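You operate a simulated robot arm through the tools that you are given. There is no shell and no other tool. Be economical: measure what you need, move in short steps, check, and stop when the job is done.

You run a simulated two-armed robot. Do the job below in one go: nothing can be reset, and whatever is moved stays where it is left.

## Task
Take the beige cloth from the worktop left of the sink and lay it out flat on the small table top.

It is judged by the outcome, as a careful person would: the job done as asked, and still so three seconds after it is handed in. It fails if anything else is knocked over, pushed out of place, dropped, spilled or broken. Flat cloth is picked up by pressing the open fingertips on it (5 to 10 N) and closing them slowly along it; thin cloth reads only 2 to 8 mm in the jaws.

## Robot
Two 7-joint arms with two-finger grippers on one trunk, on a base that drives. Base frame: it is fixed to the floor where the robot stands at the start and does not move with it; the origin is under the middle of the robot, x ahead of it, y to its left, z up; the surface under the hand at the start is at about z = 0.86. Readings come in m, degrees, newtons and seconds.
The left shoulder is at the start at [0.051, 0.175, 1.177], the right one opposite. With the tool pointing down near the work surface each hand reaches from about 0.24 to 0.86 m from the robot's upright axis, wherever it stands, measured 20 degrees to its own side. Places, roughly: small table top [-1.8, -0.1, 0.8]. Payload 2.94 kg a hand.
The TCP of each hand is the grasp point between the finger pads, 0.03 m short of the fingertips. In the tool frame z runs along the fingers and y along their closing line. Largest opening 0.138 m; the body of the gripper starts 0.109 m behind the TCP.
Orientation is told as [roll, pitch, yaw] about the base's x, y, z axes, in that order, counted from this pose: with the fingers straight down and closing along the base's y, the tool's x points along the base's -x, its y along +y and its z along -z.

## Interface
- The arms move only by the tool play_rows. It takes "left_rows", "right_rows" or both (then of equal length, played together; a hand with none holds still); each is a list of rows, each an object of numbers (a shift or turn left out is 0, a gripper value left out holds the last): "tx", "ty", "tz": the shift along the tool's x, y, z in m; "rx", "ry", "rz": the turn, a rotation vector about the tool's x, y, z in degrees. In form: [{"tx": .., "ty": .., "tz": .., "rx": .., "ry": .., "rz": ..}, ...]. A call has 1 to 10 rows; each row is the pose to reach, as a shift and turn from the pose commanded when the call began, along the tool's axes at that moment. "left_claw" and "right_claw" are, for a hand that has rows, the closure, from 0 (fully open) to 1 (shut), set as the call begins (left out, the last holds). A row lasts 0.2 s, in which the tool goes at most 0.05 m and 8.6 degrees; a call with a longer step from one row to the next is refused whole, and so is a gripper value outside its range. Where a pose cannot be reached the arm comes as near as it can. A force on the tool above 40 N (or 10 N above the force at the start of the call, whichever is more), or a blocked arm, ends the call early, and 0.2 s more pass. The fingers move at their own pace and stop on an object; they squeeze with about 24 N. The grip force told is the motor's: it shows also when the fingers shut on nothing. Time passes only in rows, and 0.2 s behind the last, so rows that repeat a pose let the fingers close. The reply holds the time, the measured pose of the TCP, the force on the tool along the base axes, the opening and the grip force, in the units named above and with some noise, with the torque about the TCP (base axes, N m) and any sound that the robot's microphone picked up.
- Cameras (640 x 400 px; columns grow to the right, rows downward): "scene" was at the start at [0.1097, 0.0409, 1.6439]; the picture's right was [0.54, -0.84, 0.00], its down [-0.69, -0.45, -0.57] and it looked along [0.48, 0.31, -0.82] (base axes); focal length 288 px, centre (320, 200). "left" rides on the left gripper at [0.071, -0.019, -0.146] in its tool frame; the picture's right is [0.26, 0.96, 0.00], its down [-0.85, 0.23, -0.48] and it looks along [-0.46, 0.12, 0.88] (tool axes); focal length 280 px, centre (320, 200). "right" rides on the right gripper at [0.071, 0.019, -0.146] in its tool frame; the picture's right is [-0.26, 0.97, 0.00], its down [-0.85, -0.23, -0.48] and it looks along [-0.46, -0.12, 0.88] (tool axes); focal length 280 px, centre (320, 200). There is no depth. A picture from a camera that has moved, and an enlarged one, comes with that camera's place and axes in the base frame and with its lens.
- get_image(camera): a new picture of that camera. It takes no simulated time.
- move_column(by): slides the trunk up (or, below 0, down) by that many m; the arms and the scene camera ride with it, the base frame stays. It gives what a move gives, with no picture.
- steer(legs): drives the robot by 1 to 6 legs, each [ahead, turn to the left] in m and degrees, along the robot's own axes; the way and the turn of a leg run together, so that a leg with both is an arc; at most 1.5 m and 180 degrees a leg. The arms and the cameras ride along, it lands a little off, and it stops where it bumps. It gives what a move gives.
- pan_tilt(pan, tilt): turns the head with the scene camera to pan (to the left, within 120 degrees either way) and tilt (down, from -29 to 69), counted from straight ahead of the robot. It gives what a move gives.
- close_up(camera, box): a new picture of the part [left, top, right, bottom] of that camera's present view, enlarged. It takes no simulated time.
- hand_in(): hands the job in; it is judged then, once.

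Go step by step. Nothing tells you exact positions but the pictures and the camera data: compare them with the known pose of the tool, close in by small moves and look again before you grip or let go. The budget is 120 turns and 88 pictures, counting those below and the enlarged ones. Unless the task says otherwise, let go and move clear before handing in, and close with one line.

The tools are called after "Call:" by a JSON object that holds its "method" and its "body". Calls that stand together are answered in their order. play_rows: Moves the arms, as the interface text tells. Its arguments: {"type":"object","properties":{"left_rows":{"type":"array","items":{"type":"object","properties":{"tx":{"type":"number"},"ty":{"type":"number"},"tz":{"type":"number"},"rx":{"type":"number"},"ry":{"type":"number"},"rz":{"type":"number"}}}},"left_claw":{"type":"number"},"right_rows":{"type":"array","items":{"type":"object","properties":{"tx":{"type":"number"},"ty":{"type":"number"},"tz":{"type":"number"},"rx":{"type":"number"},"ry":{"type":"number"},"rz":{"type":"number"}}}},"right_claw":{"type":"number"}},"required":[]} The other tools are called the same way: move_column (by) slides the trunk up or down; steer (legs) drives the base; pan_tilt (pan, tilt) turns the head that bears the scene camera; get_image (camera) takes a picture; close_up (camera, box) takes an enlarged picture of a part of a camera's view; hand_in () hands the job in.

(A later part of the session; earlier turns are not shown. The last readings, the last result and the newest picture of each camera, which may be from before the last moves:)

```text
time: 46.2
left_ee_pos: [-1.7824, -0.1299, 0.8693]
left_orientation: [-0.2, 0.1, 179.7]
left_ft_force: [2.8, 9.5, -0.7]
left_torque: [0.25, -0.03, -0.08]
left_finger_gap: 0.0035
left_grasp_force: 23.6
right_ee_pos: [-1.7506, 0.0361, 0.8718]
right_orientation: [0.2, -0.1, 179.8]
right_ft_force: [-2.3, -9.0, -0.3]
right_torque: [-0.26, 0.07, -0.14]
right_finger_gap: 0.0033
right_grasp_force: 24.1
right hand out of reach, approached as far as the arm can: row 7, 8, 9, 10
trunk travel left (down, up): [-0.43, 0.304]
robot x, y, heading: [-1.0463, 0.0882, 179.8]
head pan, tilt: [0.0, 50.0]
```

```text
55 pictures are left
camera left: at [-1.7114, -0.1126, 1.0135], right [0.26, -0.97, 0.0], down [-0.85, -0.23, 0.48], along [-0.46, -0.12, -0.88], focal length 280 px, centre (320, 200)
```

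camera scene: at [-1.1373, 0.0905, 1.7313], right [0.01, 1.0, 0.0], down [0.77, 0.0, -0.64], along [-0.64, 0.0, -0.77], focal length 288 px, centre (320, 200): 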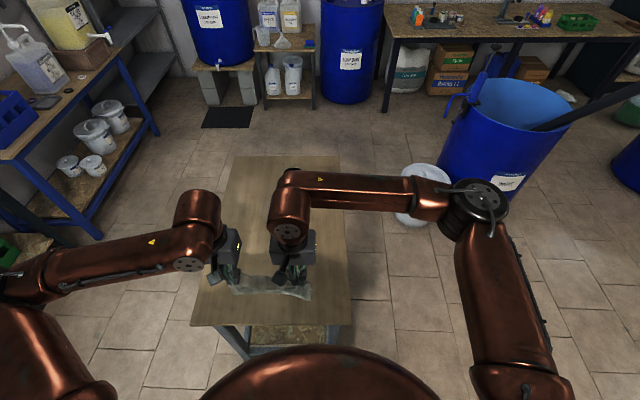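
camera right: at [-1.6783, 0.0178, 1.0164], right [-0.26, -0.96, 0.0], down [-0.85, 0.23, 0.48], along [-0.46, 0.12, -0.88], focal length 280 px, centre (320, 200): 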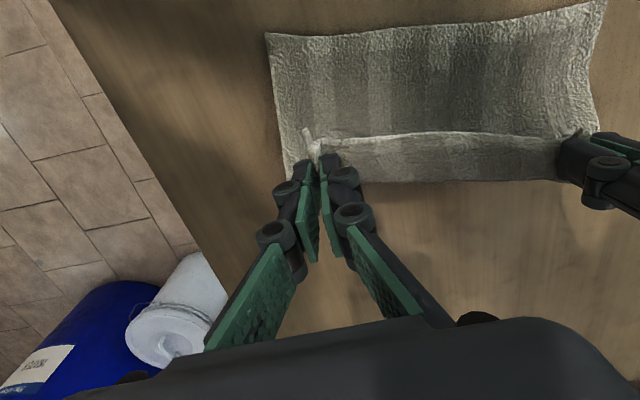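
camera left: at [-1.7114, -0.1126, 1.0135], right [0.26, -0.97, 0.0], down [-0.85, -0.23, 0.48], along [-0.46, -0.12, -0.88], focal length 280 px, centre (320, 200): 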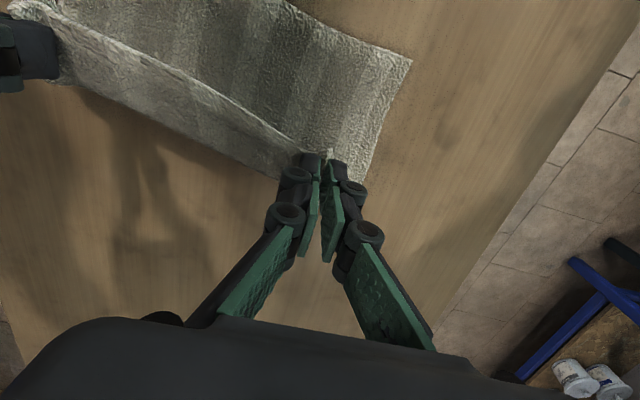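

The unrolling works, but the right arm hit its reach limit. I'll align the left hand with it and let the base creep forward 3 cm (still more clearance than at the counter).

Call:
{"method": "play_rows", "body": {"left_rows": [{"tx": 0.015}, {"tx": 0.03}, {"tx": 0.03}], "right_rows": [{"tx": 0.015}, {"tx": 0.03}, {"tx": 0.03}]}}

Call:
{"method": "steer", "body": {"legs": [[0.03, 0]]}}

Call:
{"method": "get_image", "body": {"camera": "right"}}

Call:
{"method": "get_image", "body": {"camera": "scene"}}

```text
time: 47.0
left_ee_pos: [-1.7517, -0.1307, 0.8672]
left_orientation: [-0.1, 0.0, 179.7]
left_ft_force: [3.0, 11.7, 0.5]
left_torque: [0.34, -0.09, 0.01]
left_finger_gap: 0.0037
left_grasp_force: 24.2
right_ee_pos: [-1.721, 0.0398, 0.8714]
right_orientation: [0.0, 0.0, 179.8]
right_ft_force: [-3.1, -12.4, -1.1]
right_torque: [-0.39, 0.09, -0.14]
right_finger_gap: 0.0036
right_grasp_force: 23.9
trunk travel left (down, up): [-0.43, 0.304]
robot x, y, heading: [-1.0497, 0.0908, 179.6]
head pan, tilt: [0.0, 50.0]
```

```text
time: 48.4
left_ee_pos: [-1.7269, -0.1788, 0.8801]
left_orientation: [2.6, -0.4, -173.4]
left_ft_force: [-0.8, 0.3, -0.7]
left_torque: [-0.19, -0.12, -0.01]
left_finger_gap: 0.0048
left_grasp_force: 28.6
right_ee_pos: [-1.7886, 0.1029, 0.9262]
right_orientation: [0.3, -8.8, 167.4]
right_ft_force: [1.7, -2.6, -1.8]
right_torque: [0.2, 0.19, -0.03]
right_finger_gap: 0.0
right_grasp_force: 23.9
trunk travel left (down, up): [-0.43, 0.304]
robot x, y, heading: [-1.0811, 0.0845, 179.8]
head pan, tilt: [0.0, 50.0]
stopped in leg 1: the robot was blocked; the commanded pose is now the measured one
```

```text
54 pictures are left
camera right: at [-1.702, 0.0648, 1.0576], right [-0.46, -0.89, 0.05], down [-0.7, 0.39, 0.6], along [-0.55, 0.25, -0.8], focal length 280 px, centre (320, 200)
```

right: 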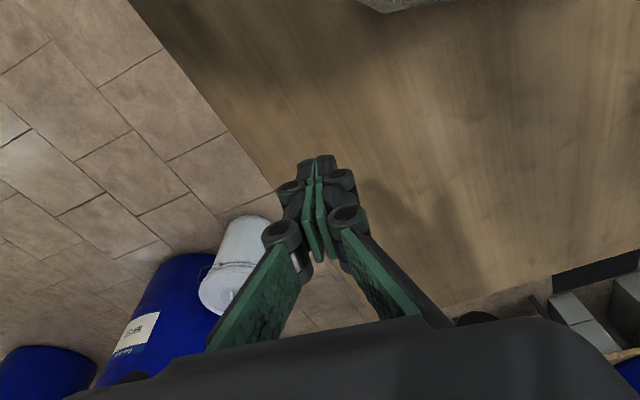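

```text
53 pictures are left
camera scene: at [-1.2158, 0.0907, 1.7328], right [0.01, 1.0, 0.0], down [0.78, 0.0, -0.62], along [-0.62, 0.0, -0.78], focal length 288 px, centre (320, 200)
```

scene: 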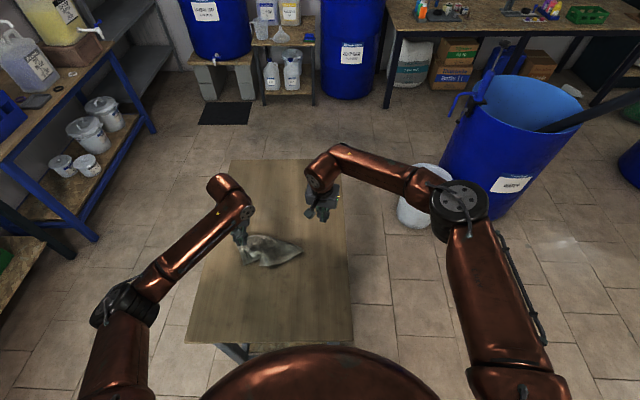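

The base was blocked and the right hand lost its corner; the left still holds (4.8 mm). The table has not shifted according to the floor references. I'll back off a little and inspect.

Call:
{"method": "steer", "body": {"legs": [[-0.05, 0]]}}

Call:
{"method": "get_image", "body": {"camera": "scene"}}

Call:
{"method": "get_image", "body": {"camera": "left"}}

```text
time: 49.1
left_ee_pos: [-1.709, -0.1647, 0.8933]
left_orientation: [1.7, -2.2, -175.2]
left_ft_force: [0.9, 0.7, 0.8]
left_torque: [0.08, 0.16, -0.01]
left_finger_gap: 0.0038
left_grasp_force: 26.7
right_ee_pos: [-1.7561, 0.0913, 0.9268]
right_orientation: [0.3, -8.4, 169.7]
right_ft_force: [0.4, 0.2, 0.4]
right_torque: [-0.06, 0.09, 0.01]
right_finger_gap: 0.0001
right_grasp_force: 23.8
trunk travel left (down, up): [-0.43, 0.304]
robot x, y, heading: [-1.0729, 0.0888, 179.8]
head pan, tilt: [0.0, 50.0]
stopped in leg 1: the robot was blocked; the commanded pose is now the measured one
```

```text
52 pictures are left
camera scene: at [-1.1976, 0.0905, 1.7321], right [0.01, 1.0, 0.0], down [0.78, 0.0, -0.63], along [-0.63, 0.0, -0.78], focal length 288 px, centre (320, 200)
```

scene: 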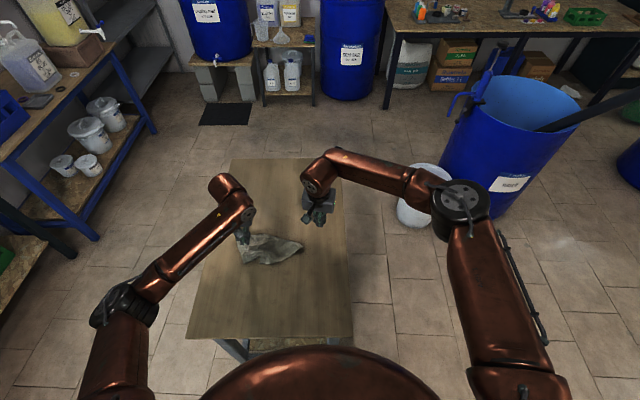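

```text
51 pictures are left
camera left: at [-1.6352, -0.1371, 1.0352], right [0.34, -0.94, 0.02], down [-0.81, -0.28, 0.51], along [-0.48, -0.19, -0.86], focal length 280 px, centre (320, 200)
```

left: 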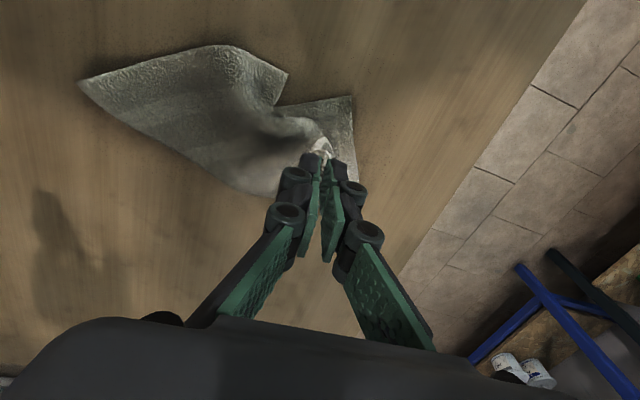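

The cloth is twisted but wholly on the table. The base stopped again after about a centimetre, so I'll try backing once more.

Call:
{"method": "steer", "body": {"legs": [[-0.06, 0]]}}

Call:
{"method": "get_image", "body": {"camera": "scene"}}

```text
time: 50.1
left_ee_pos: [-1.5678, -0.1871, 0.9351]
left_orientation: [2.4, -7.4, -172.3]
left_ft_force: [1.3, -0.4, 0.2]
left_torque: [0.0, 0.16, -0.03]
left_finger_gap: 0.0024
left_grasp_force: 23.1
right_ee_pos: [-1.6527, 0.1165, 1.0]
right_orientation: [2.8, -17.3, 163.5]
right_ft_force: [2.1, 0.6, -1.2]
right_torque: [0.01, 0.24, 0.03]
right_finger_gap: 0.0
right_grasp_force: 24.2
trunk travel left (down, up): [-0.43, 0.304]
robot x, y, heading: [-1.0343, 0.0878, 180.0]
head pan, tilt: [0.0, 50.0]
stopped in leg 1: the robot was blocked; the commanded pose is now the measured one
```

```text
50 pictures are left
camera scene: at [-1.1037, 0.0902, 1.7322], right [0.0, 1.0, 0.0], down [0.76, 0.0, -0.65], along [-0.65, 0.0, -0.76], focal length 288 px, centre (320, 200)
```

scene: 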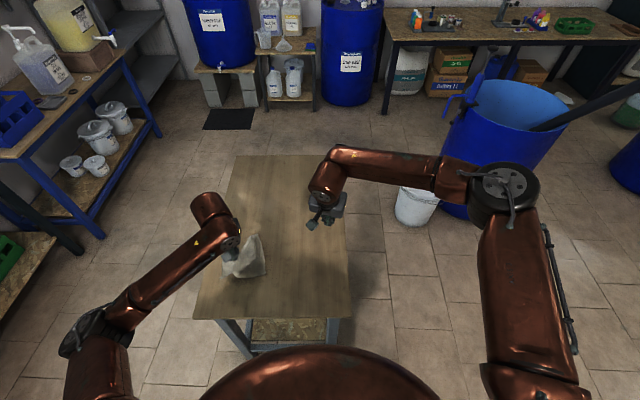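

The robot is upright again at x≈-1.03. I'll check that it's settled and see what the left hand holds.

Call:
{"method": "play_rows", "body": {"left_rows": [{"tz": 0}, {"tz": 0}], "right_rows": [{"tz": 0}, {"tz": 0}]}}

Call:
{"method": "get_image", "body": {"camera": "left"}}

Call:
{"method": "close_up", "body": {"camera": "scene", "box": [180, 170, 380, 370]}}

```text
time: 50.7
left_ee_pos: [-1.6062, -0.1868, 0.9201]
left_orientation: [2.6, -5.2, -172.4]
left_ft_force: [0.6, -0.3, 0.1]
left_torque: [0.04, 0.11, -0.01]
left_finger_gap: 0.0036
left_grasp_force: 26.5
right_ee_pos: [-1.693, 0.116, 0.9771]
right_orientation: [2.3, -15.1, 163.4]
right_ft_force: [0.4, 0.6, -0.1]
right_torque: [-0.04, 0.13, 0.02]
right_finger_gap: 0.0
right_grasp_force: 23.9
trunk travel left (down, up): [-0.43, 0.304]
robot x, y, heading: [-1.0414, 0.0868, 179.5]
head pan, tilt: [0.0, 50.0]
```

```text
49 pictures are left
camera left: at [-1.5268, -0.1509, 1.056], right [0.39, -0.92, 0.02], down [-0.77, -0.31, 0.56], along [-0.51, -0.23, -0.83], focal length 280 px, centre (320, 200)
```

left: 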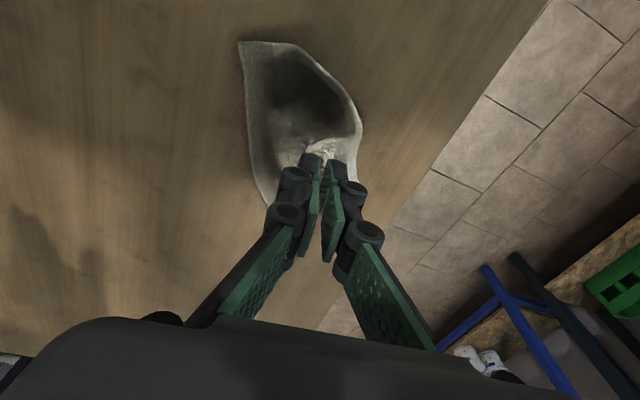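

```text
2.00 times, centred on (280, 270) of scene
camera zoom: at [-1.1851, 0.0898, 1.7325], right [0.0, 1.0, 0.0], down [0.79, 0.0, -0.62], along [-0.62, 0.0, -0.79], focal length 575 px, centre (400, 60)
```

zoom: 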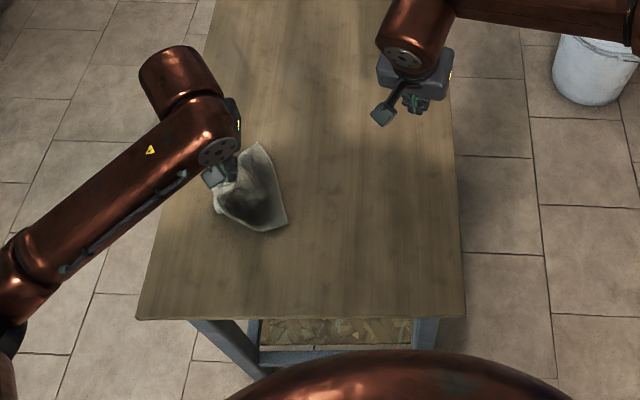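

The head camera shows the robot rocking forward slightly with the arms stretched out. I'll lift and draw both hands back toward the body to steady it.

Call:
{"method": "play_rows", "body": {"left_rows": [{"tz": -0.015}, {"tz": -0.03}, {"tz": -0.05, "tx": 0.01}, {"tz": -0.07, "tx": 0.02}, {"tz": -0.09, "tx": 0.03}, {"tz": -0.11, "tx": 0.045}, {"tz": -0.12, "tx": 0.06}, {"tz": -0.12, "tx": 0.075}, {"tz": -0.12, "tx": 0.09}, {"tz": -0.12, "tx": 0.09}], "right_rows": [{"tz": -0.015}, {"tz": -0.03, "tx": 0.015}, {"tz": -0.05, "tx": 0.03}, {"tz": -0.06, "tx": 0.05}, {"tz": -0.06, "tx": 0.07}, {"tz": -0.06, "tx": 0.09}, {"tz": -0.06, "tx": 0.11}, {"tz": -0.06, "tx": 0.13}, {"tz": -0.06, "tx": 0.15}, {"tz": -0.06, "tx": 0.15}]}}

Call:
{"method": "play_rows", "body": {"left_rows": [{"tz": 0}, {"tz": 0}, {"tz": 0}, {"tz": 0}, {"tz": 0}], "right_rows": [{"tz": 0}, {"tz": 0}, {"tz": 0}, {"tz": 0}, {"tz": 0}]}}

Call:
{"method": "get_image", "body": {"camera": "scene"}}

Call:
{"method": "get_image", "body": {"camera": "left"}}

```text
time: 51.0
left_ee_pos: [-1.5541, -0.187, 0.9493]
left_orientation: [2.3, -8.3, -172.3]
left_ft_force: [-1.2, 0.4, -1.9]
left_torque: [0.01, -0.16, -0.03]
left_finger_gap: 0.0039
left_grasp_force: 24.5
right_ee_pos: [-1.6383, 0.1178, 1.0135]
right_orientation: [3.2, -18.2, 163.3]
right_ft_force: [-0.7, 0.7, -1.8]
right_torque: [-0.07, -0.12, 0.03]
right_finger_gap: 0.0
right_grasp_force: 24.1
trunk travel left (down, up): [-0.43, 0.304]
robot x, y, heading: [-1.0383, 0.0873, 179.8]
head pan, tilt: [0.0, 50.0]
stopped in row 1 (right hand): the arm was blocked; the commanded pose is now the measured one
```

```text
time: 52.2
left_ee_pos: [-1.5729, -0.1861, 0.9408]
left_orientation: [2.4, -7.1, -172.3]
left_ft_force: [-0.8, 0.1, 0.1]
left_torque: [-0.07, -0.08, 0.02]
left_finger_gap: 0.0027
left_grasp_force: 21.4
right_ee_pos: [-1.6583, 0.1159, 1.0017]
right_orientation: [2.9, -16.9, 163.3]
right_ft_force: [-0.3, 0.0, -0.8]
right_torque: [-0.03, -0.04, 0.01]
right_finger_gap: 0.0003
right_grasp_force: 23.8
trunk travel left (down, up): [-0.43, 0.304]
robot x, y, heading: [-1.0331, 0.0875, 179.7]
head pan, tilt: [0.0, 50.0]
```

```text
47 pictures are left
camera scene: at [-1.1355, 0.0901, 1.731], right [0.0, 1.0, 0.0], down [0.77, 0.0, -0.64], along [-0.64, 0.0, -0.77], focal length 288 px, centre (320, 200)
```

scene: 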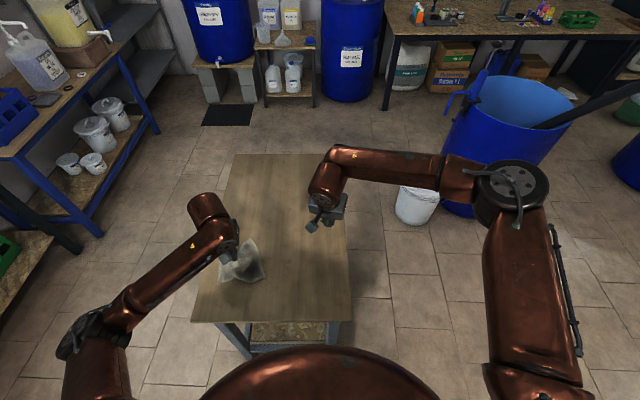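

```text
46 pictures are left
camera left: at [-1.4894, -0.1504, 1.0748], right [0.39, -0.92, 0.01], down [-0.75, -0.31, 0.59], along [-0.54, -0.24, -0.81], focal length 280 px, centre (320, 200)
```

left: 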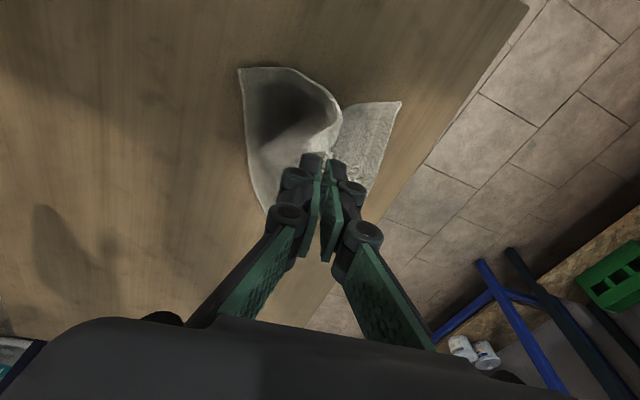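

The rocking has died down. Now I'll retract gently in small steps.

Call:
{"method": "play_rows", "body": {"left_rows": [{"tz": -0.005}, {"tz": -0.012}, {"tz": -0.02}, {"tz": -0.028}, {"tz": -0.036}, {"tz": -0.044}, {"tz": -0.052}, {"tz": -0.06}, {"tz": -0.066}, {"tz": -0.07}], "right_rows": [{"tx": 0.005}, {"tx": 0.012}, {"tx": 0.02}, {"tx": 0.03}, {"tx": 0.04}, {"tx": 0.05}, {"tx": 0.06}, {"tx": 0.07}, {"tx": 0.078}, {"tx": 0.084}]}}

Call:
{"method": "get_image", "body": {"camera": "scene"}}

```text
time: 54.4
left_ee_pos: [-1.5587, -0.1819, 1.0129]
left_orientation: [2.5, -7.6, -172.3]
left_ft_force: [-0.2, -0.2, -1.1]
left_torque: [0.01, 0.01, -0.02]
left_finger_gap: 0.0039
left_grasp_force: 23.5
right_ee_pos: [-1.5741, 0.0923, 0.9806]
right_orientation: [2.9, -17.3, 163.3]
right_ft_force: [0.1, -0.4, -0.1]
right_torque: [0.01, 0.05, 0.0]
right_finger_gap: 0.0002
right_grasp_force: 24.3
trunk travel left (down, up): [-0.43, 0.304]
robot x, y, heading: [-1.0369, 0.0858, 179.7]
head pan, tilt: [0.0, 50.0]
```

```text
45 pictures are left
camera scene: at [-1.1241, 0.0902, 1.7312], right [0.0, 1.0, 0.0], down [0.77, 0.0, -0.64], along [-0.64, 0.0, -0.77], focal length 288 px, centre (320, 200)
```

scene: 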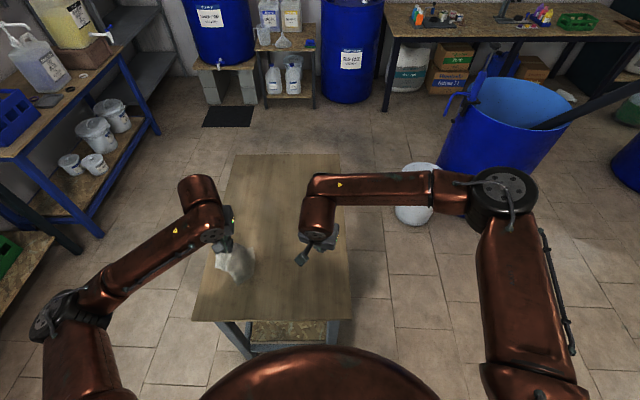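

Things are steady now. I'll straighten both hands before any further moves.

Call:
{"method": "play_rows", "body": {"left_rows": [{"rx": 0.6, "ry": 1.9, "rz": 2, "tz": -0.01}, {"rx": 1.2, "ry": 3.8, "rz": 4, "tz": -0.025}, {"rx": 1.9, "ry": 5.7, "rz": 6, "tz": -0.04}, {"rx": 2.5, "ry": 7.6, "rz": 8, "tz": -0.055}, {"rx": 2.5, "ry": 7.6, "rz": 8, "tz": -0.07}, {"rx": 2.5, "ry": 7.6, "rz": 8, "tz": -0.085}, {"rx": 2.5, "ry": 7.6, "rz": 8, "tz": -0.1}], "right_rows": [{"rx": 0.5, "ry": 2.9, "rz": -2.8, "tz": -0.01}, {"rx": 1, "ry": 5.8, "rz": -5.5, "tz": -0.02}, {"rx": 1.5, "ry": 8.6, "rz": -8.2, "tz": -0.03}, {"rx": 2, "ry": 11.5, "rz": -11, "tz": -0.04}, {"rx": 2.5, "ry": 14.4, "rz": -13.8, "tz": -0.05}, {"rx": 2.9, "ry": 17.3, "rz": -16.5, "tz": -0.06}, {"rx": 2.9, "ry": 17.3, "rz": -16.5, "tz": -0.07}]}}

```text
time: 56.0
left_ee_pos: [-1.547, -0.1751, 1.1129]
left_orientation: [0.3, 0.3, 179.9]
left_ft_force: [0.4, -0.1, -0.4]
left_torque: [0.04, -0.01, 0.0]
left_finger_gap: 0.0038
left_grasp_force: 26.5
right_ee_pos: [-1.5523, 0.0912, 1.0484]
right_orientation: [-2.6, 0.1, -179.9]
right_ft_force: [0.4, -0.4, -0.1]
right_torque: [-0.03, -0.01, 0.0]
right_finger_gap: 0.0
right_grasp_force: 23.6
trunk travel left (down, up): [-0.43, 0.304]
robot x, y, heading: [-1.0363, 0.087, 179.4]
head pan, tilt: [0.0, 50.0]
```

Both hands are upright. I'll move the right hand aside, and carry the hanging cloth to the table's middle-right for laying by a diagonal drag.

Call:
{"method": "play_rows", "body": {"left_rows": [{"tz": -0.01}, {"tz": -0.02, "tx": -0.01, "ty": -0.015}, {"tz": -0.02, "tx": -0.025, "ty": -0.04}, {"tz": -0.02, "tx": -0.04, "ty": -0.065}, {"tz": -0.02, "tx": -0.055, "ty": -0.09}, {"tz": -0.02, "tx": -0.07, "ty": -0.115}, {"tz": -0.02, "tx": -0.085, "ty": -0.14}, {"tz": -0.02, "tx": -0.1, "ty": -0.165}, {"tz": -0.02, "tx": -0.115, "ty": -0.19}, {"tz": -0.02, "tx": -0.13, "ty": -0.212}], "right_rows": [{"ty": -0.01}, {"ty": -0.03, "tx": 0.005}, {"ty": -0.055, "tx": 0.01}, {"ty": -0.08, "tx": 0.02}, {"ty": -0.11, "tx": 0.03}, {"ty": -0.14, "tx": 0.04}, {"ty": -0.17, "tx": 0.05}, {"ty": -0.2, "tx": 0.06}, {"ty": -0.225, "tx": 0.065}, {"ty": -0.245, "tx": 0.065}], "right_claw": 0.75}}

Call:
{"method": "get_image", "body": {"camera": "scene"}}

Call:
{"method": "get_image", "body": {"camera": "right"}}

```text
time: 58.2
left_ee_pos: [-1.679, 0.0366, 1.132]
left_orientation: [0.6, 0.4, 179.9]
left_ft_force: [0.3, 1.0, -0.4]
left_torque: [-0.03, -0.01, 0.02]
left_finger_gap: 0.0038
left_grasp_force: 26.5
right_ee_pos: [-1.4885, 0.3385, 1.0566]
right_orientation: [-2.4, 0.1, 180.0]
right_ft_force: [-0.2, 0.0, -0.5]
right_torque: [-0.04, 0.02, 0.01]
right_finger_gap: 0.0346
right_grasp_force: 0.0
trunk travel left (down, up): [-0.43, 0.304]
robot x, y, heading: [-1.0348, 0.0892, 179.7]
head pan, tilt: [0.0, 50.0]
```

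```text
44 pictures are left
camera scene: at [-1.1246, 0.0934, 1.7311], right [0.0, 1.0, 0.0], down [0.77, 0.0, -0.64], along [-0.64, 0.0, -0.77], focal length 288 px, centre (320, 200)
```

scene: 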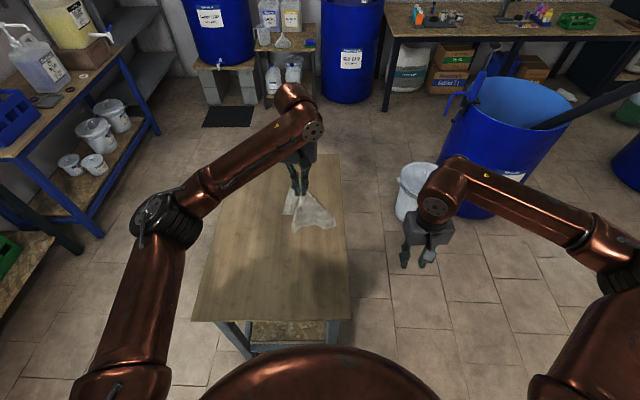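

```text
43 pictures are left
camera right: at [-1.4179, 0.3117, 1.2008], right [-0.26, -0.96, -0.04], down [-0.85, 0.21, 0.48], along [-0.46, 0.16, -0.87], focal length 280 px, centre (320, 200)
```

right: 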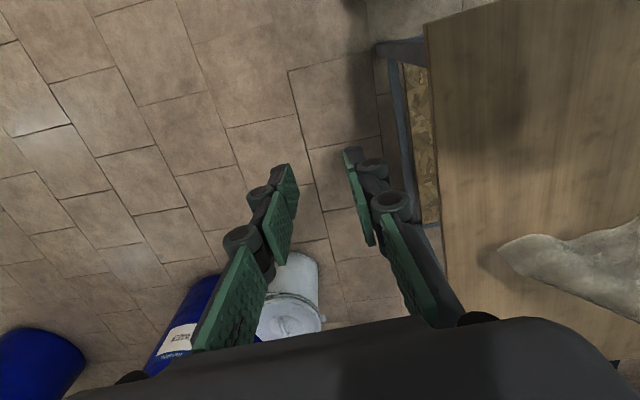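

Call:
{"method": "close_up", "body": {"camera": "scene", "box": [240, 130, 380, 260]}}

Call:
{"method": "get_image", "body": {"camera": "left"}}

```text
3.08 times, centred on (310, 195) of scene
camera zoom: at [-1.1246, 0.0934, 1.7311], right [0.0, 1.0, 0.0], down [0.77, 0.0, -0.64], along [-0.64, 0.0, -0.77], focal length 884 px, centre (351, 215)
```

zoom: 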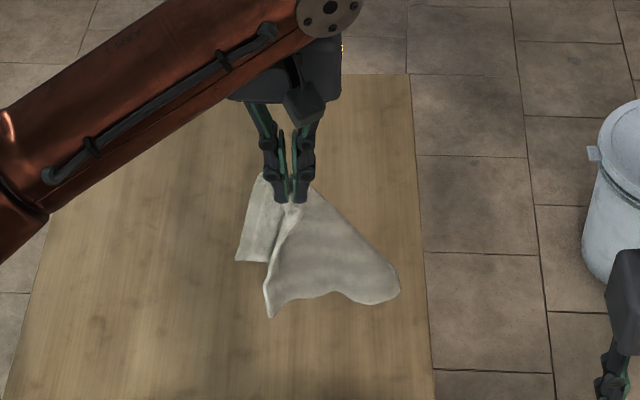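

```text
41 pictures are left
camera left: at [-1.6078, 0.0558, 1.2771], right [0.26, -0.97, 0.01], down [-0.85, -0.22, 0.47], along [-0.46, -0.13, -0.88], focal length 280 px, centre (320, 200)
```

left: 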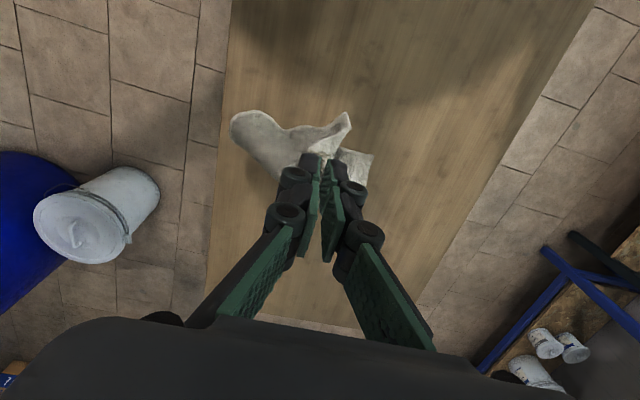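

The cloth hangs with its bulk to the robot's right-front, as wanted. I'll lower and drag it diagonally back-left so that it trails out on the table.

Call:
{"method": "play_rows", "body": {"left_rows": [{"tz": 0.015}, {"tz": 0.03}, {"tz": 0.04, "tx": 0.01, "ty": 0.012}, {"tz": 0.05, "tx": 0.025, "ty": 0.03}, {"tz": 0.06, "tx": 0.04, "ty": 0.048}, {"tz": 0.07, "tx": 0.055, "ty": 0.066}, {"tz": 0.082, "tx": 0.07, "ty": 0.084}, {"tz": 0.096, "tx": 0.085, "ty": 0.102}, {"tz": 0.112, "tx": 0.1, "ty": 0.12}, {"tz": 0.13, "tx": 0.115, "ty": 0.138}]}}

Call:
{"method": "get_image", "body": {"camera": "left"}}

Call:
{"method": "close_up", "body": {"camera": "scene", "box": [200, 140, 380, 300]}}

```text
time: 60.4
left_ee_pos: [-1.5604, -0.1014, 1.0014]
left_orientation: [0.3, 0.1, 179.9]
left_ft_force: [-0.6, -0.1, 0.7]
left_torque: [0.03, 0.04, 0.0]
left_finger_gap: 0.003
left_grasp_force: 21.9
right_ee_pos: [-1.489, 0.3349, 1.0579]
right_orientation: [-2.6, 0.1, 180.0]
right_ft_force: [0.9, 0.5, -0.3]
right_torque: [0.04, 0.01, 0.0]
right_finger_gap: 0.0342
right_grasp_force: 0.2
trunk travel left (down, up): [-0.43, 0.304]
robot x, y, heading: [-1.0345, 0.0913, 179.9]
head pan, tilt: [0.0, 50.0]
```

```text
40 pictures are left
camera left: at [-1.4907, -0.0839, 1.1461], right [0.26, -0.97, 0.01], down [-0.85, -0.23, 0.47], along [-0.46, -0.13, -0.88], focal length 280 px, centre (320, 200)
```

left: 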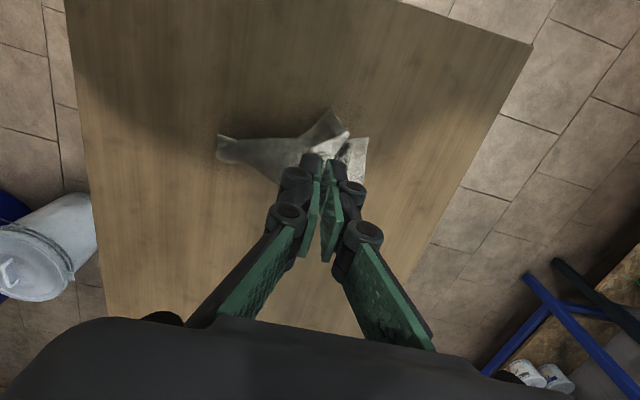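

```text
2.50 times, centred on (290, 220) of scene
camera zoom: at [-1.1239, 0.0894, 1.7312], right [0.0, 1.0, 0.0], down [0.77, 0.0, -0.64], along [-0.64, 0.0, -0.77], focal length 719 px, centre (395, 150)
```

zoom: 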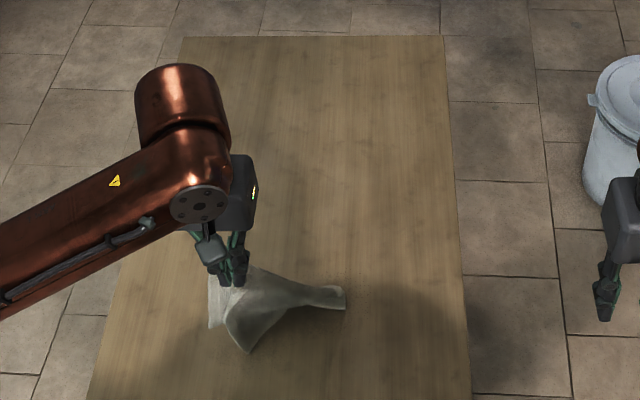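

The far tip now trails on the table. I'll continue laying it out, moving mainly left while lowering.

Call:
{"method": "play_rows", "body": {"left_rows": [{"tz": 0.01, "ty": 0.012}, {"tz": 0.022, "ty": 0.024}, {"tz": 0.036, "ty": 0.036}, {"tz": 0.05, "ty": 0.048}, {"tz": 0.065, "ty": 0.06}, {"tz": 0.08, "ty": 0.07, "tx": -0.005}, {"tz": 0.095, "ty": 0.08, "tx": -0.01}, {"tz": 0.11, "ty": 0.09, "tx": -0.02}, {"tz": 0.125, "ty": 0.095, "tx": -0.03}, {"tz": 0.138, "ty": 0.1, "tx": -0.04}]}}

Call:
{"method": "get_image", "body": {"camera": "left"}}

Call:
{"method": "close_up", "body": {"camera": "scene", "box": [200, 170, 360, 310]}}

```text
time: 62.6
left_ee_pos: [-1.6014, -0.2036, 0.8632]
left_orientation: [0.3, 0.3, 179.9]
left_ft_force: [0.3, -0.7, -0.7]
left_torque: [0.01, -0.04, 0.02]
left_finger_gap: 0.0038
left_grasp_force: 26.4
right_ee_pos: [-1.4896, 0.3355, 1.0572]
right_orientation: [-2.5, 0.1, 180.0]
right_ft_force: [0.8, -0.4, 0.1]
right_torque: [-0.01, -0.02, 0.01]
right_finger_gap: 0.0342
right_grasp_force: 0.0
trunk travel left (down, up): [-0.43, 0.304]
robot x, y, heading: [-1.0372, 0.0886, 179.7]
head pan, tilt: [0.0, 50.0]
```

```text
38 pictures are left
camera left: at [-1.5308, -0.185, 1.0085], right [0.26, -0.97, 0.01], down [-0.85, -0.23, 0.47], along [-0.46, -0.13, -0.88], focal length 280 px, centre (320, 200)
```

left: 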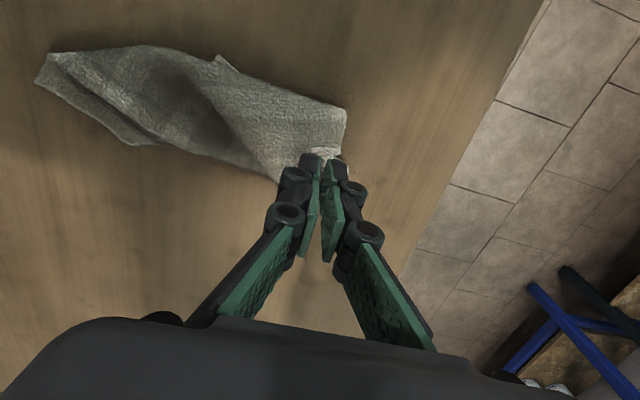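

```text
2.86 times, centred on (280, 240) of scene
camera zoom: at [-1.1248, 0.0903, 1.7311], right [0.0, 1.0, 0.0], down [0.77, 0.0, -0.64], along [-0.64, 0.0, -0.77], focal length 821 px, centre (434, 86)
```

zoom: 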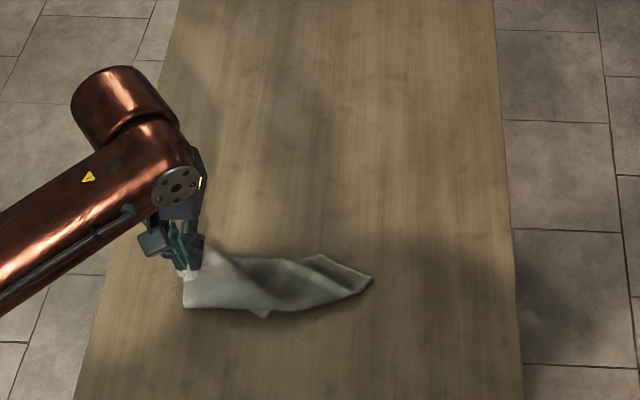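

The cloth is laid out elongated with folds. I'll look closely to find its free corners.

Call:
{"method": "close_up", "body": {"camera": "left", "box": [20, 20, 380, 220]}}

Call:
{"method": "close_up", "body": {"camera": "scene", "box": [230, 215, 320, 285]}}

```text
1.78 times, centred on (200, 120) of left
camera zoom: at [-1.5308, -0.185, 1.0085], right [0.26, -0.97, 0.01], down [-0.85, -0.23, 0.47], along [-0.46, -0.13, -0.88], focal length 498 px, centre (533, 342)
```

zoom: 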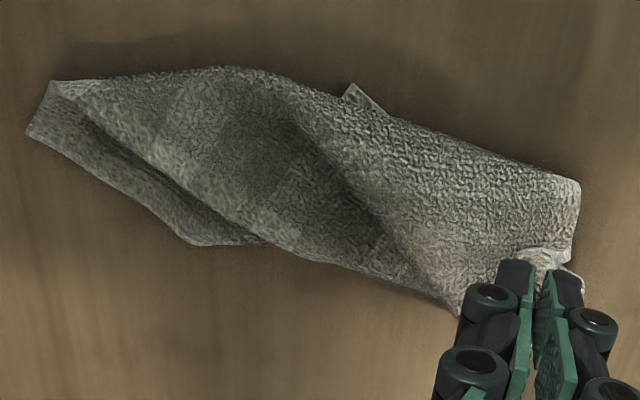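

```text
5.71 times, centred on (275, 250) of scene
camera zoom: at [-1.1248, 0.0903, 1.7311], right [0.0, 1.0, 0.0], down [0.77, 0.0, -0.64], along [-0.64, 0.0, -0.77], focal length 1643 px, centre (577, -86)
```

zoom: 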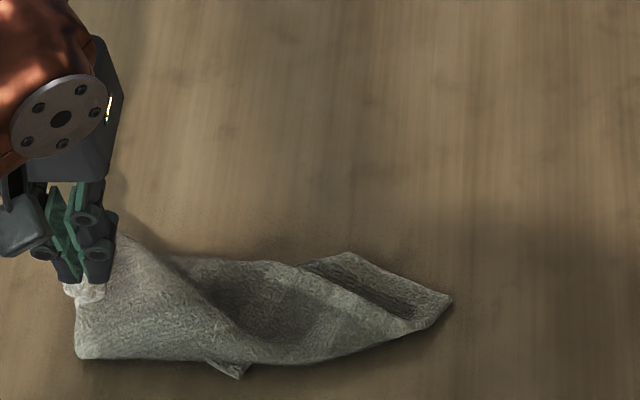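

The pinched edge seems to run along the far side on top with the rest folded beneath. I'll lift the cloth again so it hangs free, then catch the other corner of the same edge in the air with the right hand.

Call:
{"method": "play_rows", "body": {"left_rows": [{"tz": -0.02}, {"tz": -0.045}, {"tz": -0.075}, {"tz": -0.105}, {"tz": -0.14, "ty": -0.01}, {"tz": -0.17, "ty": -0.025}, {"tz": -0.2, "ty": -0.045}, {"tz": -0.23, "ty": -0.065, "tx": 0.01}, {"tz": -0.25, "ty": -0.085, "tx": 0.02}, {"tz": -0.265, "ty": -0.1, "tx": 0.03}]}}

Call:
{"method": "play_rows", "body": {"left_rows": [{"ty": -0.015, "tz": -0.005}, {"ty": -0.03, "tz": -0.01}, {"ty": -0.045, "tx": 0.005, "tz": -0.015}, {"ty": -0.06, "tx": 0.01, "tz": -0.02}, {"ty": -0.07, "tx": 0.013, "tz": -0.02}, {"ty": -0.07, "tx": 0.013, "tz": -0.02}, {"ty": -0.07, "tx": 0.013, "tz": -0.02}, {"ty": -0.07, "tx": 0.013, "tz": -0.02}], "right_rows": [{"rz": 8}, {"rz": 16}, {"rz": 24}, {"rz": 32}, {"rz": 40}, {"rz": 48}, {"rz": 56}, {"rz": 64}]}}

Call:
{"method": "get_image", "body": {"camera": "right"}}

Call:
{"method": "close_up", "body": {"camera": "scene", "box": [200, 120, 460, 290]}}

```text
time: 64.8
left_ee_pos: [-1.5724, -0.1012, 1.1305]
left_orientation: [0.4, 0.3, 179.9]
left_ft_force: [-0.4, 0.6, 0.4]
left_torque: [-0.01, 0.01, 0.04]
left_finger_gap: 0.003
left_grasp_force: 22.2
right_ee_pos: [-1.4882, 0.3371, 1.0568]
right_orientation: [-2.5, 0.0, 180.0]
right_ft_force: [0.2, 0.3, 0.1]
right_torque: [0.02, 0.03, -0.02]
right_finger_gap: 0.0343
right_grasp_force: 0.0
trunk travel left (down, up): [-0.43, 0.304]
robot x, y, heading: [-1.033, 0.0898, 180.0]
head pan, tilt: [0.0, 50.0]
```

```text
time: 66.6
left_ee_pos: [-1.5585, -0.0327, 1.1474]
left_orientation: [0.5, 0.3, 180.0]
left_ft_force: [-0.1, -0.9, 0.1]
left_torque: [0.03, 0.0, 0.0]
left_finger_gap: 0.0034
left_grasp_force: 24.5
right_ee_pos: [-1.4892, 0.3363, 1.0582]
right_orientation: [-1.1, -2.2, 115.9]
right_ft_force: [-0.1, 0.3, 0.0]
right_torque: [-0.01, 0.0, 0.01]
right_finger_gap: 0.0343
right_grasp_force: 0.1
trunk travel left (down, up): [-0.43, 0.304]
robot x, y, heading: [-1.0338, 0.0866, 179.7]
head pan, tilt: [0.0, 50.0]
```

```text
34 pictures are left
camera right: at [-1.4752, 0.2566, 1.1992], right [-0.98, -0.18, -0.01], down [-0.16, 0.84, 0.51], along [-0.09, 0.51, -0.86], focal length 280 px, centre (320, 200)
```

right: 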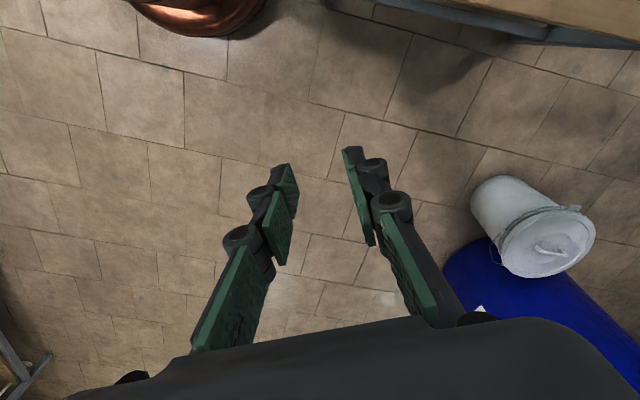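

```text
2.35 times, centred on (330, 205) of scene
camera zoom: at [-1.1243, 0.0907, 1.7311], right [0.0, 1.0, 0.0], down [0.77, 0.0, -0.64], along [-0.64, 0.0, -0.77], focal length 676 px, centre (296, 188)
```

zoom: 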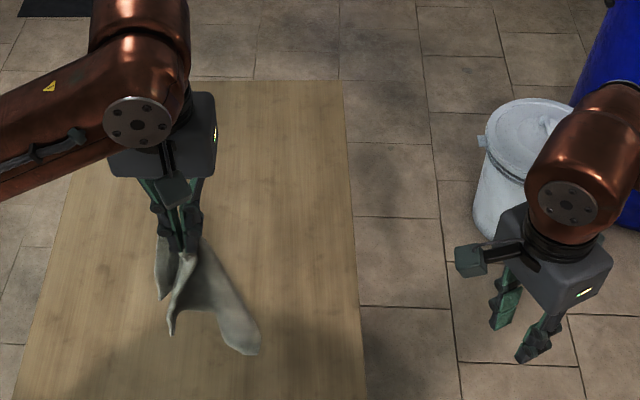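

The right hand's camera faces outward this way. I'll turn the hand the other way round so its camera sees the cloth.

Call:
{"method": "play_rows", "body": {"right_rows": [{"rz": -8.5}, {"rz": -17}, {"rz": -25.5}, {"rz": -34}, {"rz": -42.5}, {"rz": -51}, {"rz": -59.5}, {"rz": -68}, {"rz": -76.5}, {"rz": -85}]}}

Call:
{"method": "play_rows", "body": {"right_rows": [{"rz": -8.5}, {"rz": -17}, {"rz": -25.5}, {"rz": -34}, {"rz": -42.5}, {"rz": -51}, {"rz": -59.5}, {"rz": -68}, {"rz": -69}, {"rz": -69}]}}

Call:
{"method": "get_image", "body": {"camera": "right"}}

```text
time: 68.8
left_ee_pos: [-1.5592, -0.0327, 1.1477]
left_orientation: [0.4, 0.4, 179.9]
left_ft_force: [0.5, -0.3, -0.6]
left_torque: [0.0, 0.01, 0.01]
left_finger_gap: 0.0034
left_grasp_force: 22.9
right_ee_pos: [-1.4893, 0.3362, 1.0578]
right_orientation: [-2.3, 1.0, -158.9]
right_ft_force: [0.5, 0.3, 0.5]
right_torque: [0.04, -0.03, 0.05]
right_finger_gap: 0.0348
right_grasp_force: 0.1
trunk travel left (down, up): [-0.43, 0.304]
robot x, y, heading: [-1.0363, 0.0904, 180.0]
head pan, tilt: [0.0, 50.0]
```

```text
time: 71.0
left_ee_pos: [-1.5595, -0.026, 1.1468]
left_orientation: [0.6, 0.3, 179.7]
left_ft_force: [-0.5, 1.3, -0.2]
left_torque: [-0.11, -0.05, 0.02]
left_finger_gap: 0.0036
left_grasp_force: 24.8
right_ee_pos: [-1.369, 0.2909, 0.937]
right_orientation: [-4.0, 2.6, -91.1]
right_ft_force: [0.5, 0.5, 0.5]
right_torque: [-0.11, 0.02, 0.0]
right_finger_gap: 0.0345
right_grasp_force: 0.1
right hand out of reach, approached as far as the arm can: row 4, 5, 6, 7, 8, 9, 10
trunk travel left (down, up): [-0.43, 0.304]
robot x, y, heading: [-1.0349, 0.0872, 179.8]
head pan, tilt: [0.0, 50.0]
```

```text
32 pictures are left
camera right: at [-1.3373, 0.3534, 1.0841], right [0.96, -0.28, -0.08], down [-0.21, -0.87, 0.45], along [-0.19, -0.42, -0.89], focal length 280 px, centre (320, 200)
```

right: 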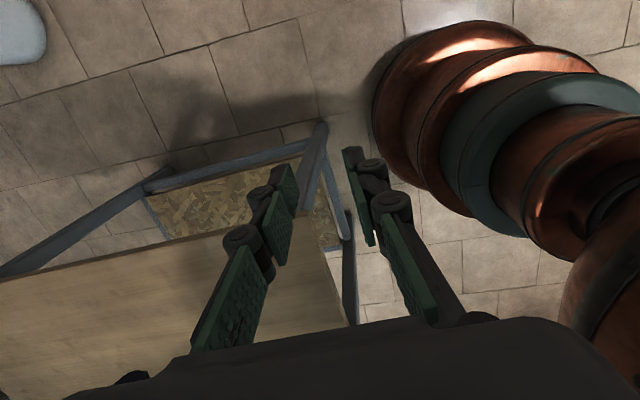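

That yaw is beyond the arm's comfortable range, so I'll go back to about 45° instead.

Call:
{"method": "play_rows", "body": {"right_rows": [{"rz": 8.5, "tz": -0.02}, {"rz": 17, "tz": -0.045}, {"rz": 25.5, "tz": -0.07}, {"rz": 34, "tz": -0.09}, {"rz": 42, "tz": -0.11}, {"rz": 46, "tz": -0.12}]}}

Call:
{"method": "get_image", "body": {"camera": "right"}}

```text
time: 72.4
left_ee_pos: [-1.5583, -0.0318, 1.1479]
left_orientation: [0.4, 0.4, 179.9]
left_ft_force: [-0.1, -0.1, -0.6]
left_torque: [-0.01, 0.01, 0.02]
left_finger_gap: 0.0038
left_grasp_force: 24.4
right_ee_pos: [-1.3585, 0.2719, 1.0608]
right_orientation: [-4.8, -1.0, -137.0]
right_ft_force: [0.9, 1.1, 0.2]
right_torque: [-0.03, 0.0, 0.01]
right_finger_gap: 0.0343
right_grasp_force: 0.0
trunk travel left (down, up): [-0.43, 0.304]
robot x, y, heading: [-1.032, 0.0892, 180.1]
head pan, tilt: [0.0, 50.0]
```

```text
31 pictures are left
camera right: at [-1.2833, 0.2983, 1.2019], right [0.46, -0.88, -0.08], down [-0.74, -0.43, 0.51], along [-0.48, -0.18, -0.86], focal length 280 px, centre (320, 200)
```

right: 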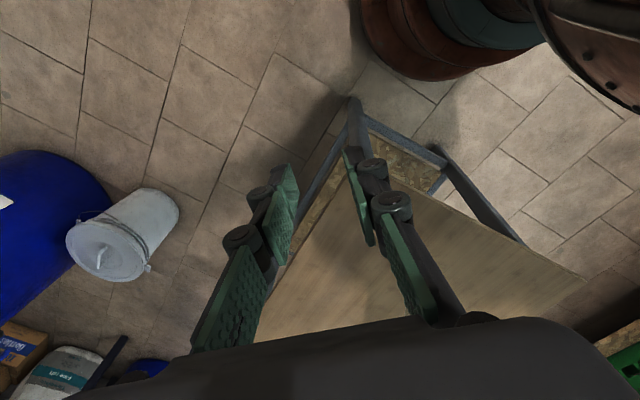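

The other corner hangs at roughly (-1.515, 0.04, 0.95). To clear space for the right hand, I'll tilt the left hand so its body leans to the left, and open the right jaws.

Call:
{"method": "play_rows", "body": {"left_rows": [{"rx": 5, "ty": 0.003}, {"rx": 10, "ty": 0.006}, {"rx": 15, "ty": 0.01}, {"rx": 20, "ty": 0.013}, {"rx": 25, "ty": 0.016}, {"rx": 30, "ty": 0.02}, {"rx": 35, "ty": 0.022}, {"rx": 40, "ty": 0.025}, {"rx": 40, "ty": 0.025}, {"rx": 40, "ty": 0.025}], "right_rows": [{"rx": 0}, {"rx": 0}, {"rx": 0}, {"rx": 0}, {"rx": 0}, {"rx": 0}, {"rx": 0}, {"rx": 0}, {"rx": 0}, {"rx": 0}], "right_claw": 0.3}}

Call:
{"method": "close_up", "body": {"camera": "scene", "box": [200, 130, 400, 290]}}

Call:
{"method": "get_image", "body": {"camera": "left"}}

```text
time: 74.6
left_ee_pos: [-1.5595, -0.0584, 1.1478]
left_orientation: [-39.6, 0.2, 179.8]
left_ft_force: [-0.2, 0.2, -1.3]
left_torque: [-0.04, -0.01, -0.02]
left_finger_gap: 0.0041
left_grasp_force: 25.8
right_ee_pos: [-1.358, 0.2711, 1.0605]
right_orientation: [-4.7, -0.8, -136.9]
right_ft_force: [-0.7, 0.4, 0.3]
right_torque: [0.02, 0.01, 0.01]
right_finger_gap: 0.0968
right_grasp_force: 0.0
trunk travel left (down, up): [-0.43, 0.304]
robot x, y, heading: [-1.0353, 0.0899, 179.8]
head pan, tilt: [0.0, 50.0]
```

```text
2.50 times, centred on (300, 210) of scene
camera zoom: at [-1.1241, 0.09, 1.7312], right [0.0, 1.0, 0.0], down [0.77, 0.0, -0.64], along [-0.64, 0.0, -0.77], focal length 719 px, centre (370, 175)
```

zoom: 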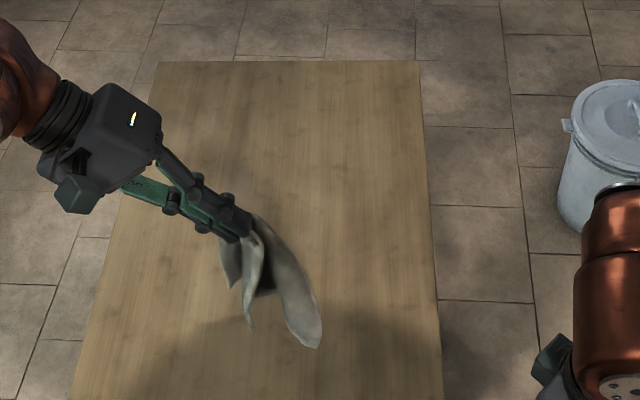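

```text
29 pictures are left
camera left: at [-1.4887, -0.138, 1.272], right [0.26, -0.74, -0.61], down [-0.85, -0.48, 0.21], along [-0.45, 0.47, -0.76], focal length 280 px, centre (320, 200)
```

left: 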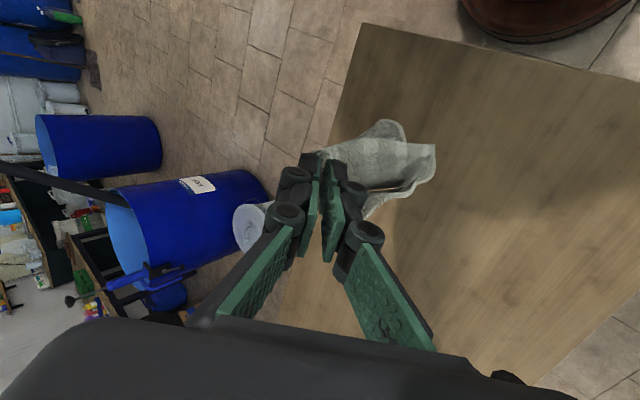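

I need to identify the hanging corners properly, so I'll take enlarged views.

Call:
{"method": "close_up", "body": {"camera": "left", "box": [290, 90, 470, 240]}}

Call:
{"method": "close_up", "body": {"camera": "scene", "box": [270, 220, 350, 280]}}

```text
2.67 times, centred on (380, 165) of left
camera zoom: at [-1.4887, -0.138, 1.272], right [0.26, -0.74, -0.61], down [-0.85, -0.48, 0.21], along [-0.45, 0.47, -0.76], focal length 748 px, centre (160, 293)
```

zoom: 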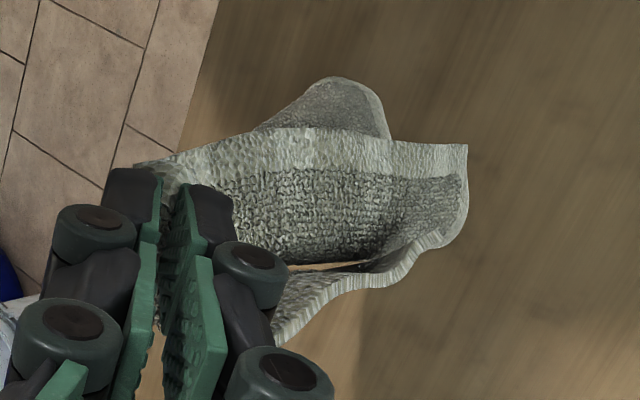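

```text
6.67 times, centred on (310, 250) of scene
camera zoom: at [-1.1241, 0.09, 1.7312], right [0.0, 1.0, 0.0], down [0.77, 0.0, -0.64], along [-0.64, 0.0, -0.77], focal length 1916 px, centre (387, -133)
```

zoom: 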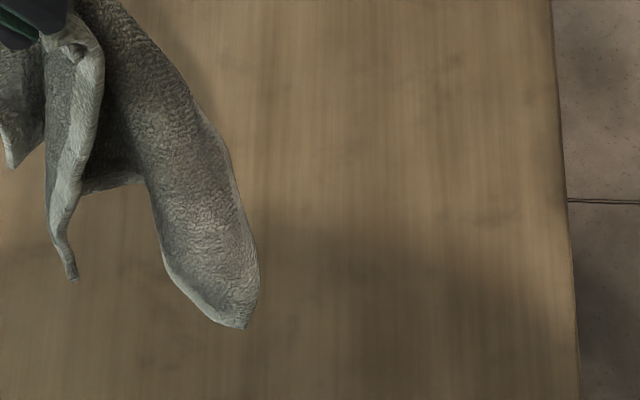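

The right-hand tip has a hem running straight up to the pinch, so it's a neighbouring corner — worth catching. It hangs near (-1.535, 0.02, 0.90); I'll bring the right hand close, leaning slightly right.

Call:
{"method": "play_rows", "body": {"right_rows": [{"tx": -0.03, "rx": -2.3, "ry": -2.1}, {"tx": -0.06, "rx": -4.6, "ry": -4.2}, {"tx": -0.09, "rx": -6.9, "ry": -6.3}, {"tx": -0.12, "rx": -9.2, "ry": -8.5}, {"tx": -0.15, "rx": -11.5, "ry": -10.6}, {"tx": -0.18, "rx": -13.8, "ry": -12.8}, {"tx": -0.21, "rx": -16, "ry": -15}, {"tx": -0.235, "rx": -18.3, "ry": -17}, {"tx": -0.25, "rx": -18.3, "ry": -17}, {"tx": -0.25, "rx": -18.3, "ry": -17}]}}

Call:
{"method": "close_up", "body": {"camera": "scene", "box": [240, 140, 400, 280]}}

Call:
{"method": "get_image", "body": {"camera": "right"}}

```text
time: 76.8
left_ee_pos: [-1.5579, -0.0583, 1.1488]
left_orientation: [-39.5, 0.2, 179.9]
left_ft_force: [-0.1, 0.7, 0.4]
left_torque: [-0.04, 0.03, 0.0]
left_finger_gap: 0.0031
left_grasp_force: 22.9
right_ee_pos: [-1.5409, 0.1003, 1.0642]
right_orientation: [13.9, -17.8, -138.2]
right_ft_force: [0.4, 0.2, -0.8]
right_torque: [-0.02, -0.02, -0.02]
right_finger_gap: 0.0966
right_grasp_force: 0.2
trunk travel left (down, up): [-0.43, 0.304]
robot x, y, heading: [-1.0354, 0.0872, 179.7]
head pan, tilt: [0.0, 50.0]
```

```text
2.86 times, centred on (320, 210) of scene
camera zoom: at [-1.1241, 0.0911, 1.7312], right [0.0, 1.0, 0.0], down [0.77, 0.0, -0.64], along [-0.64, 0.0, -0.77], focal length 821 px, centre (320, 171)
```

zoom: 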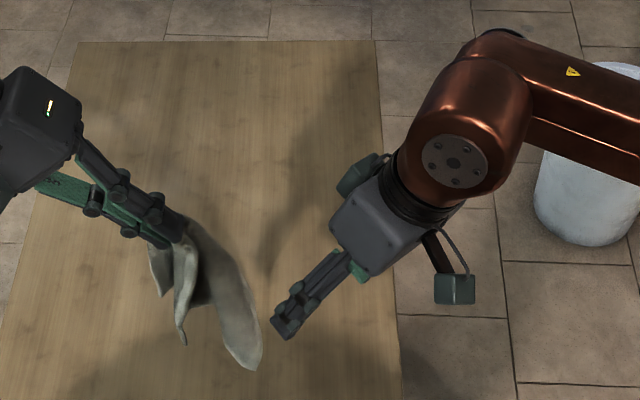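

```text
25 pictures are left
camera right: at [-1.4669, 0.1861, 1.1806], right [0.49, -0.82, 0.3], down [-0.74, -0.2, 0.65], along [-0.47, -0.54, -0.7], focal length 280 px, centre (320, 200)
```

right: 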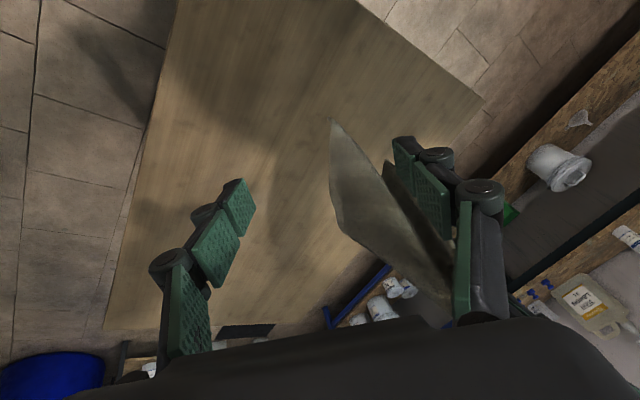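

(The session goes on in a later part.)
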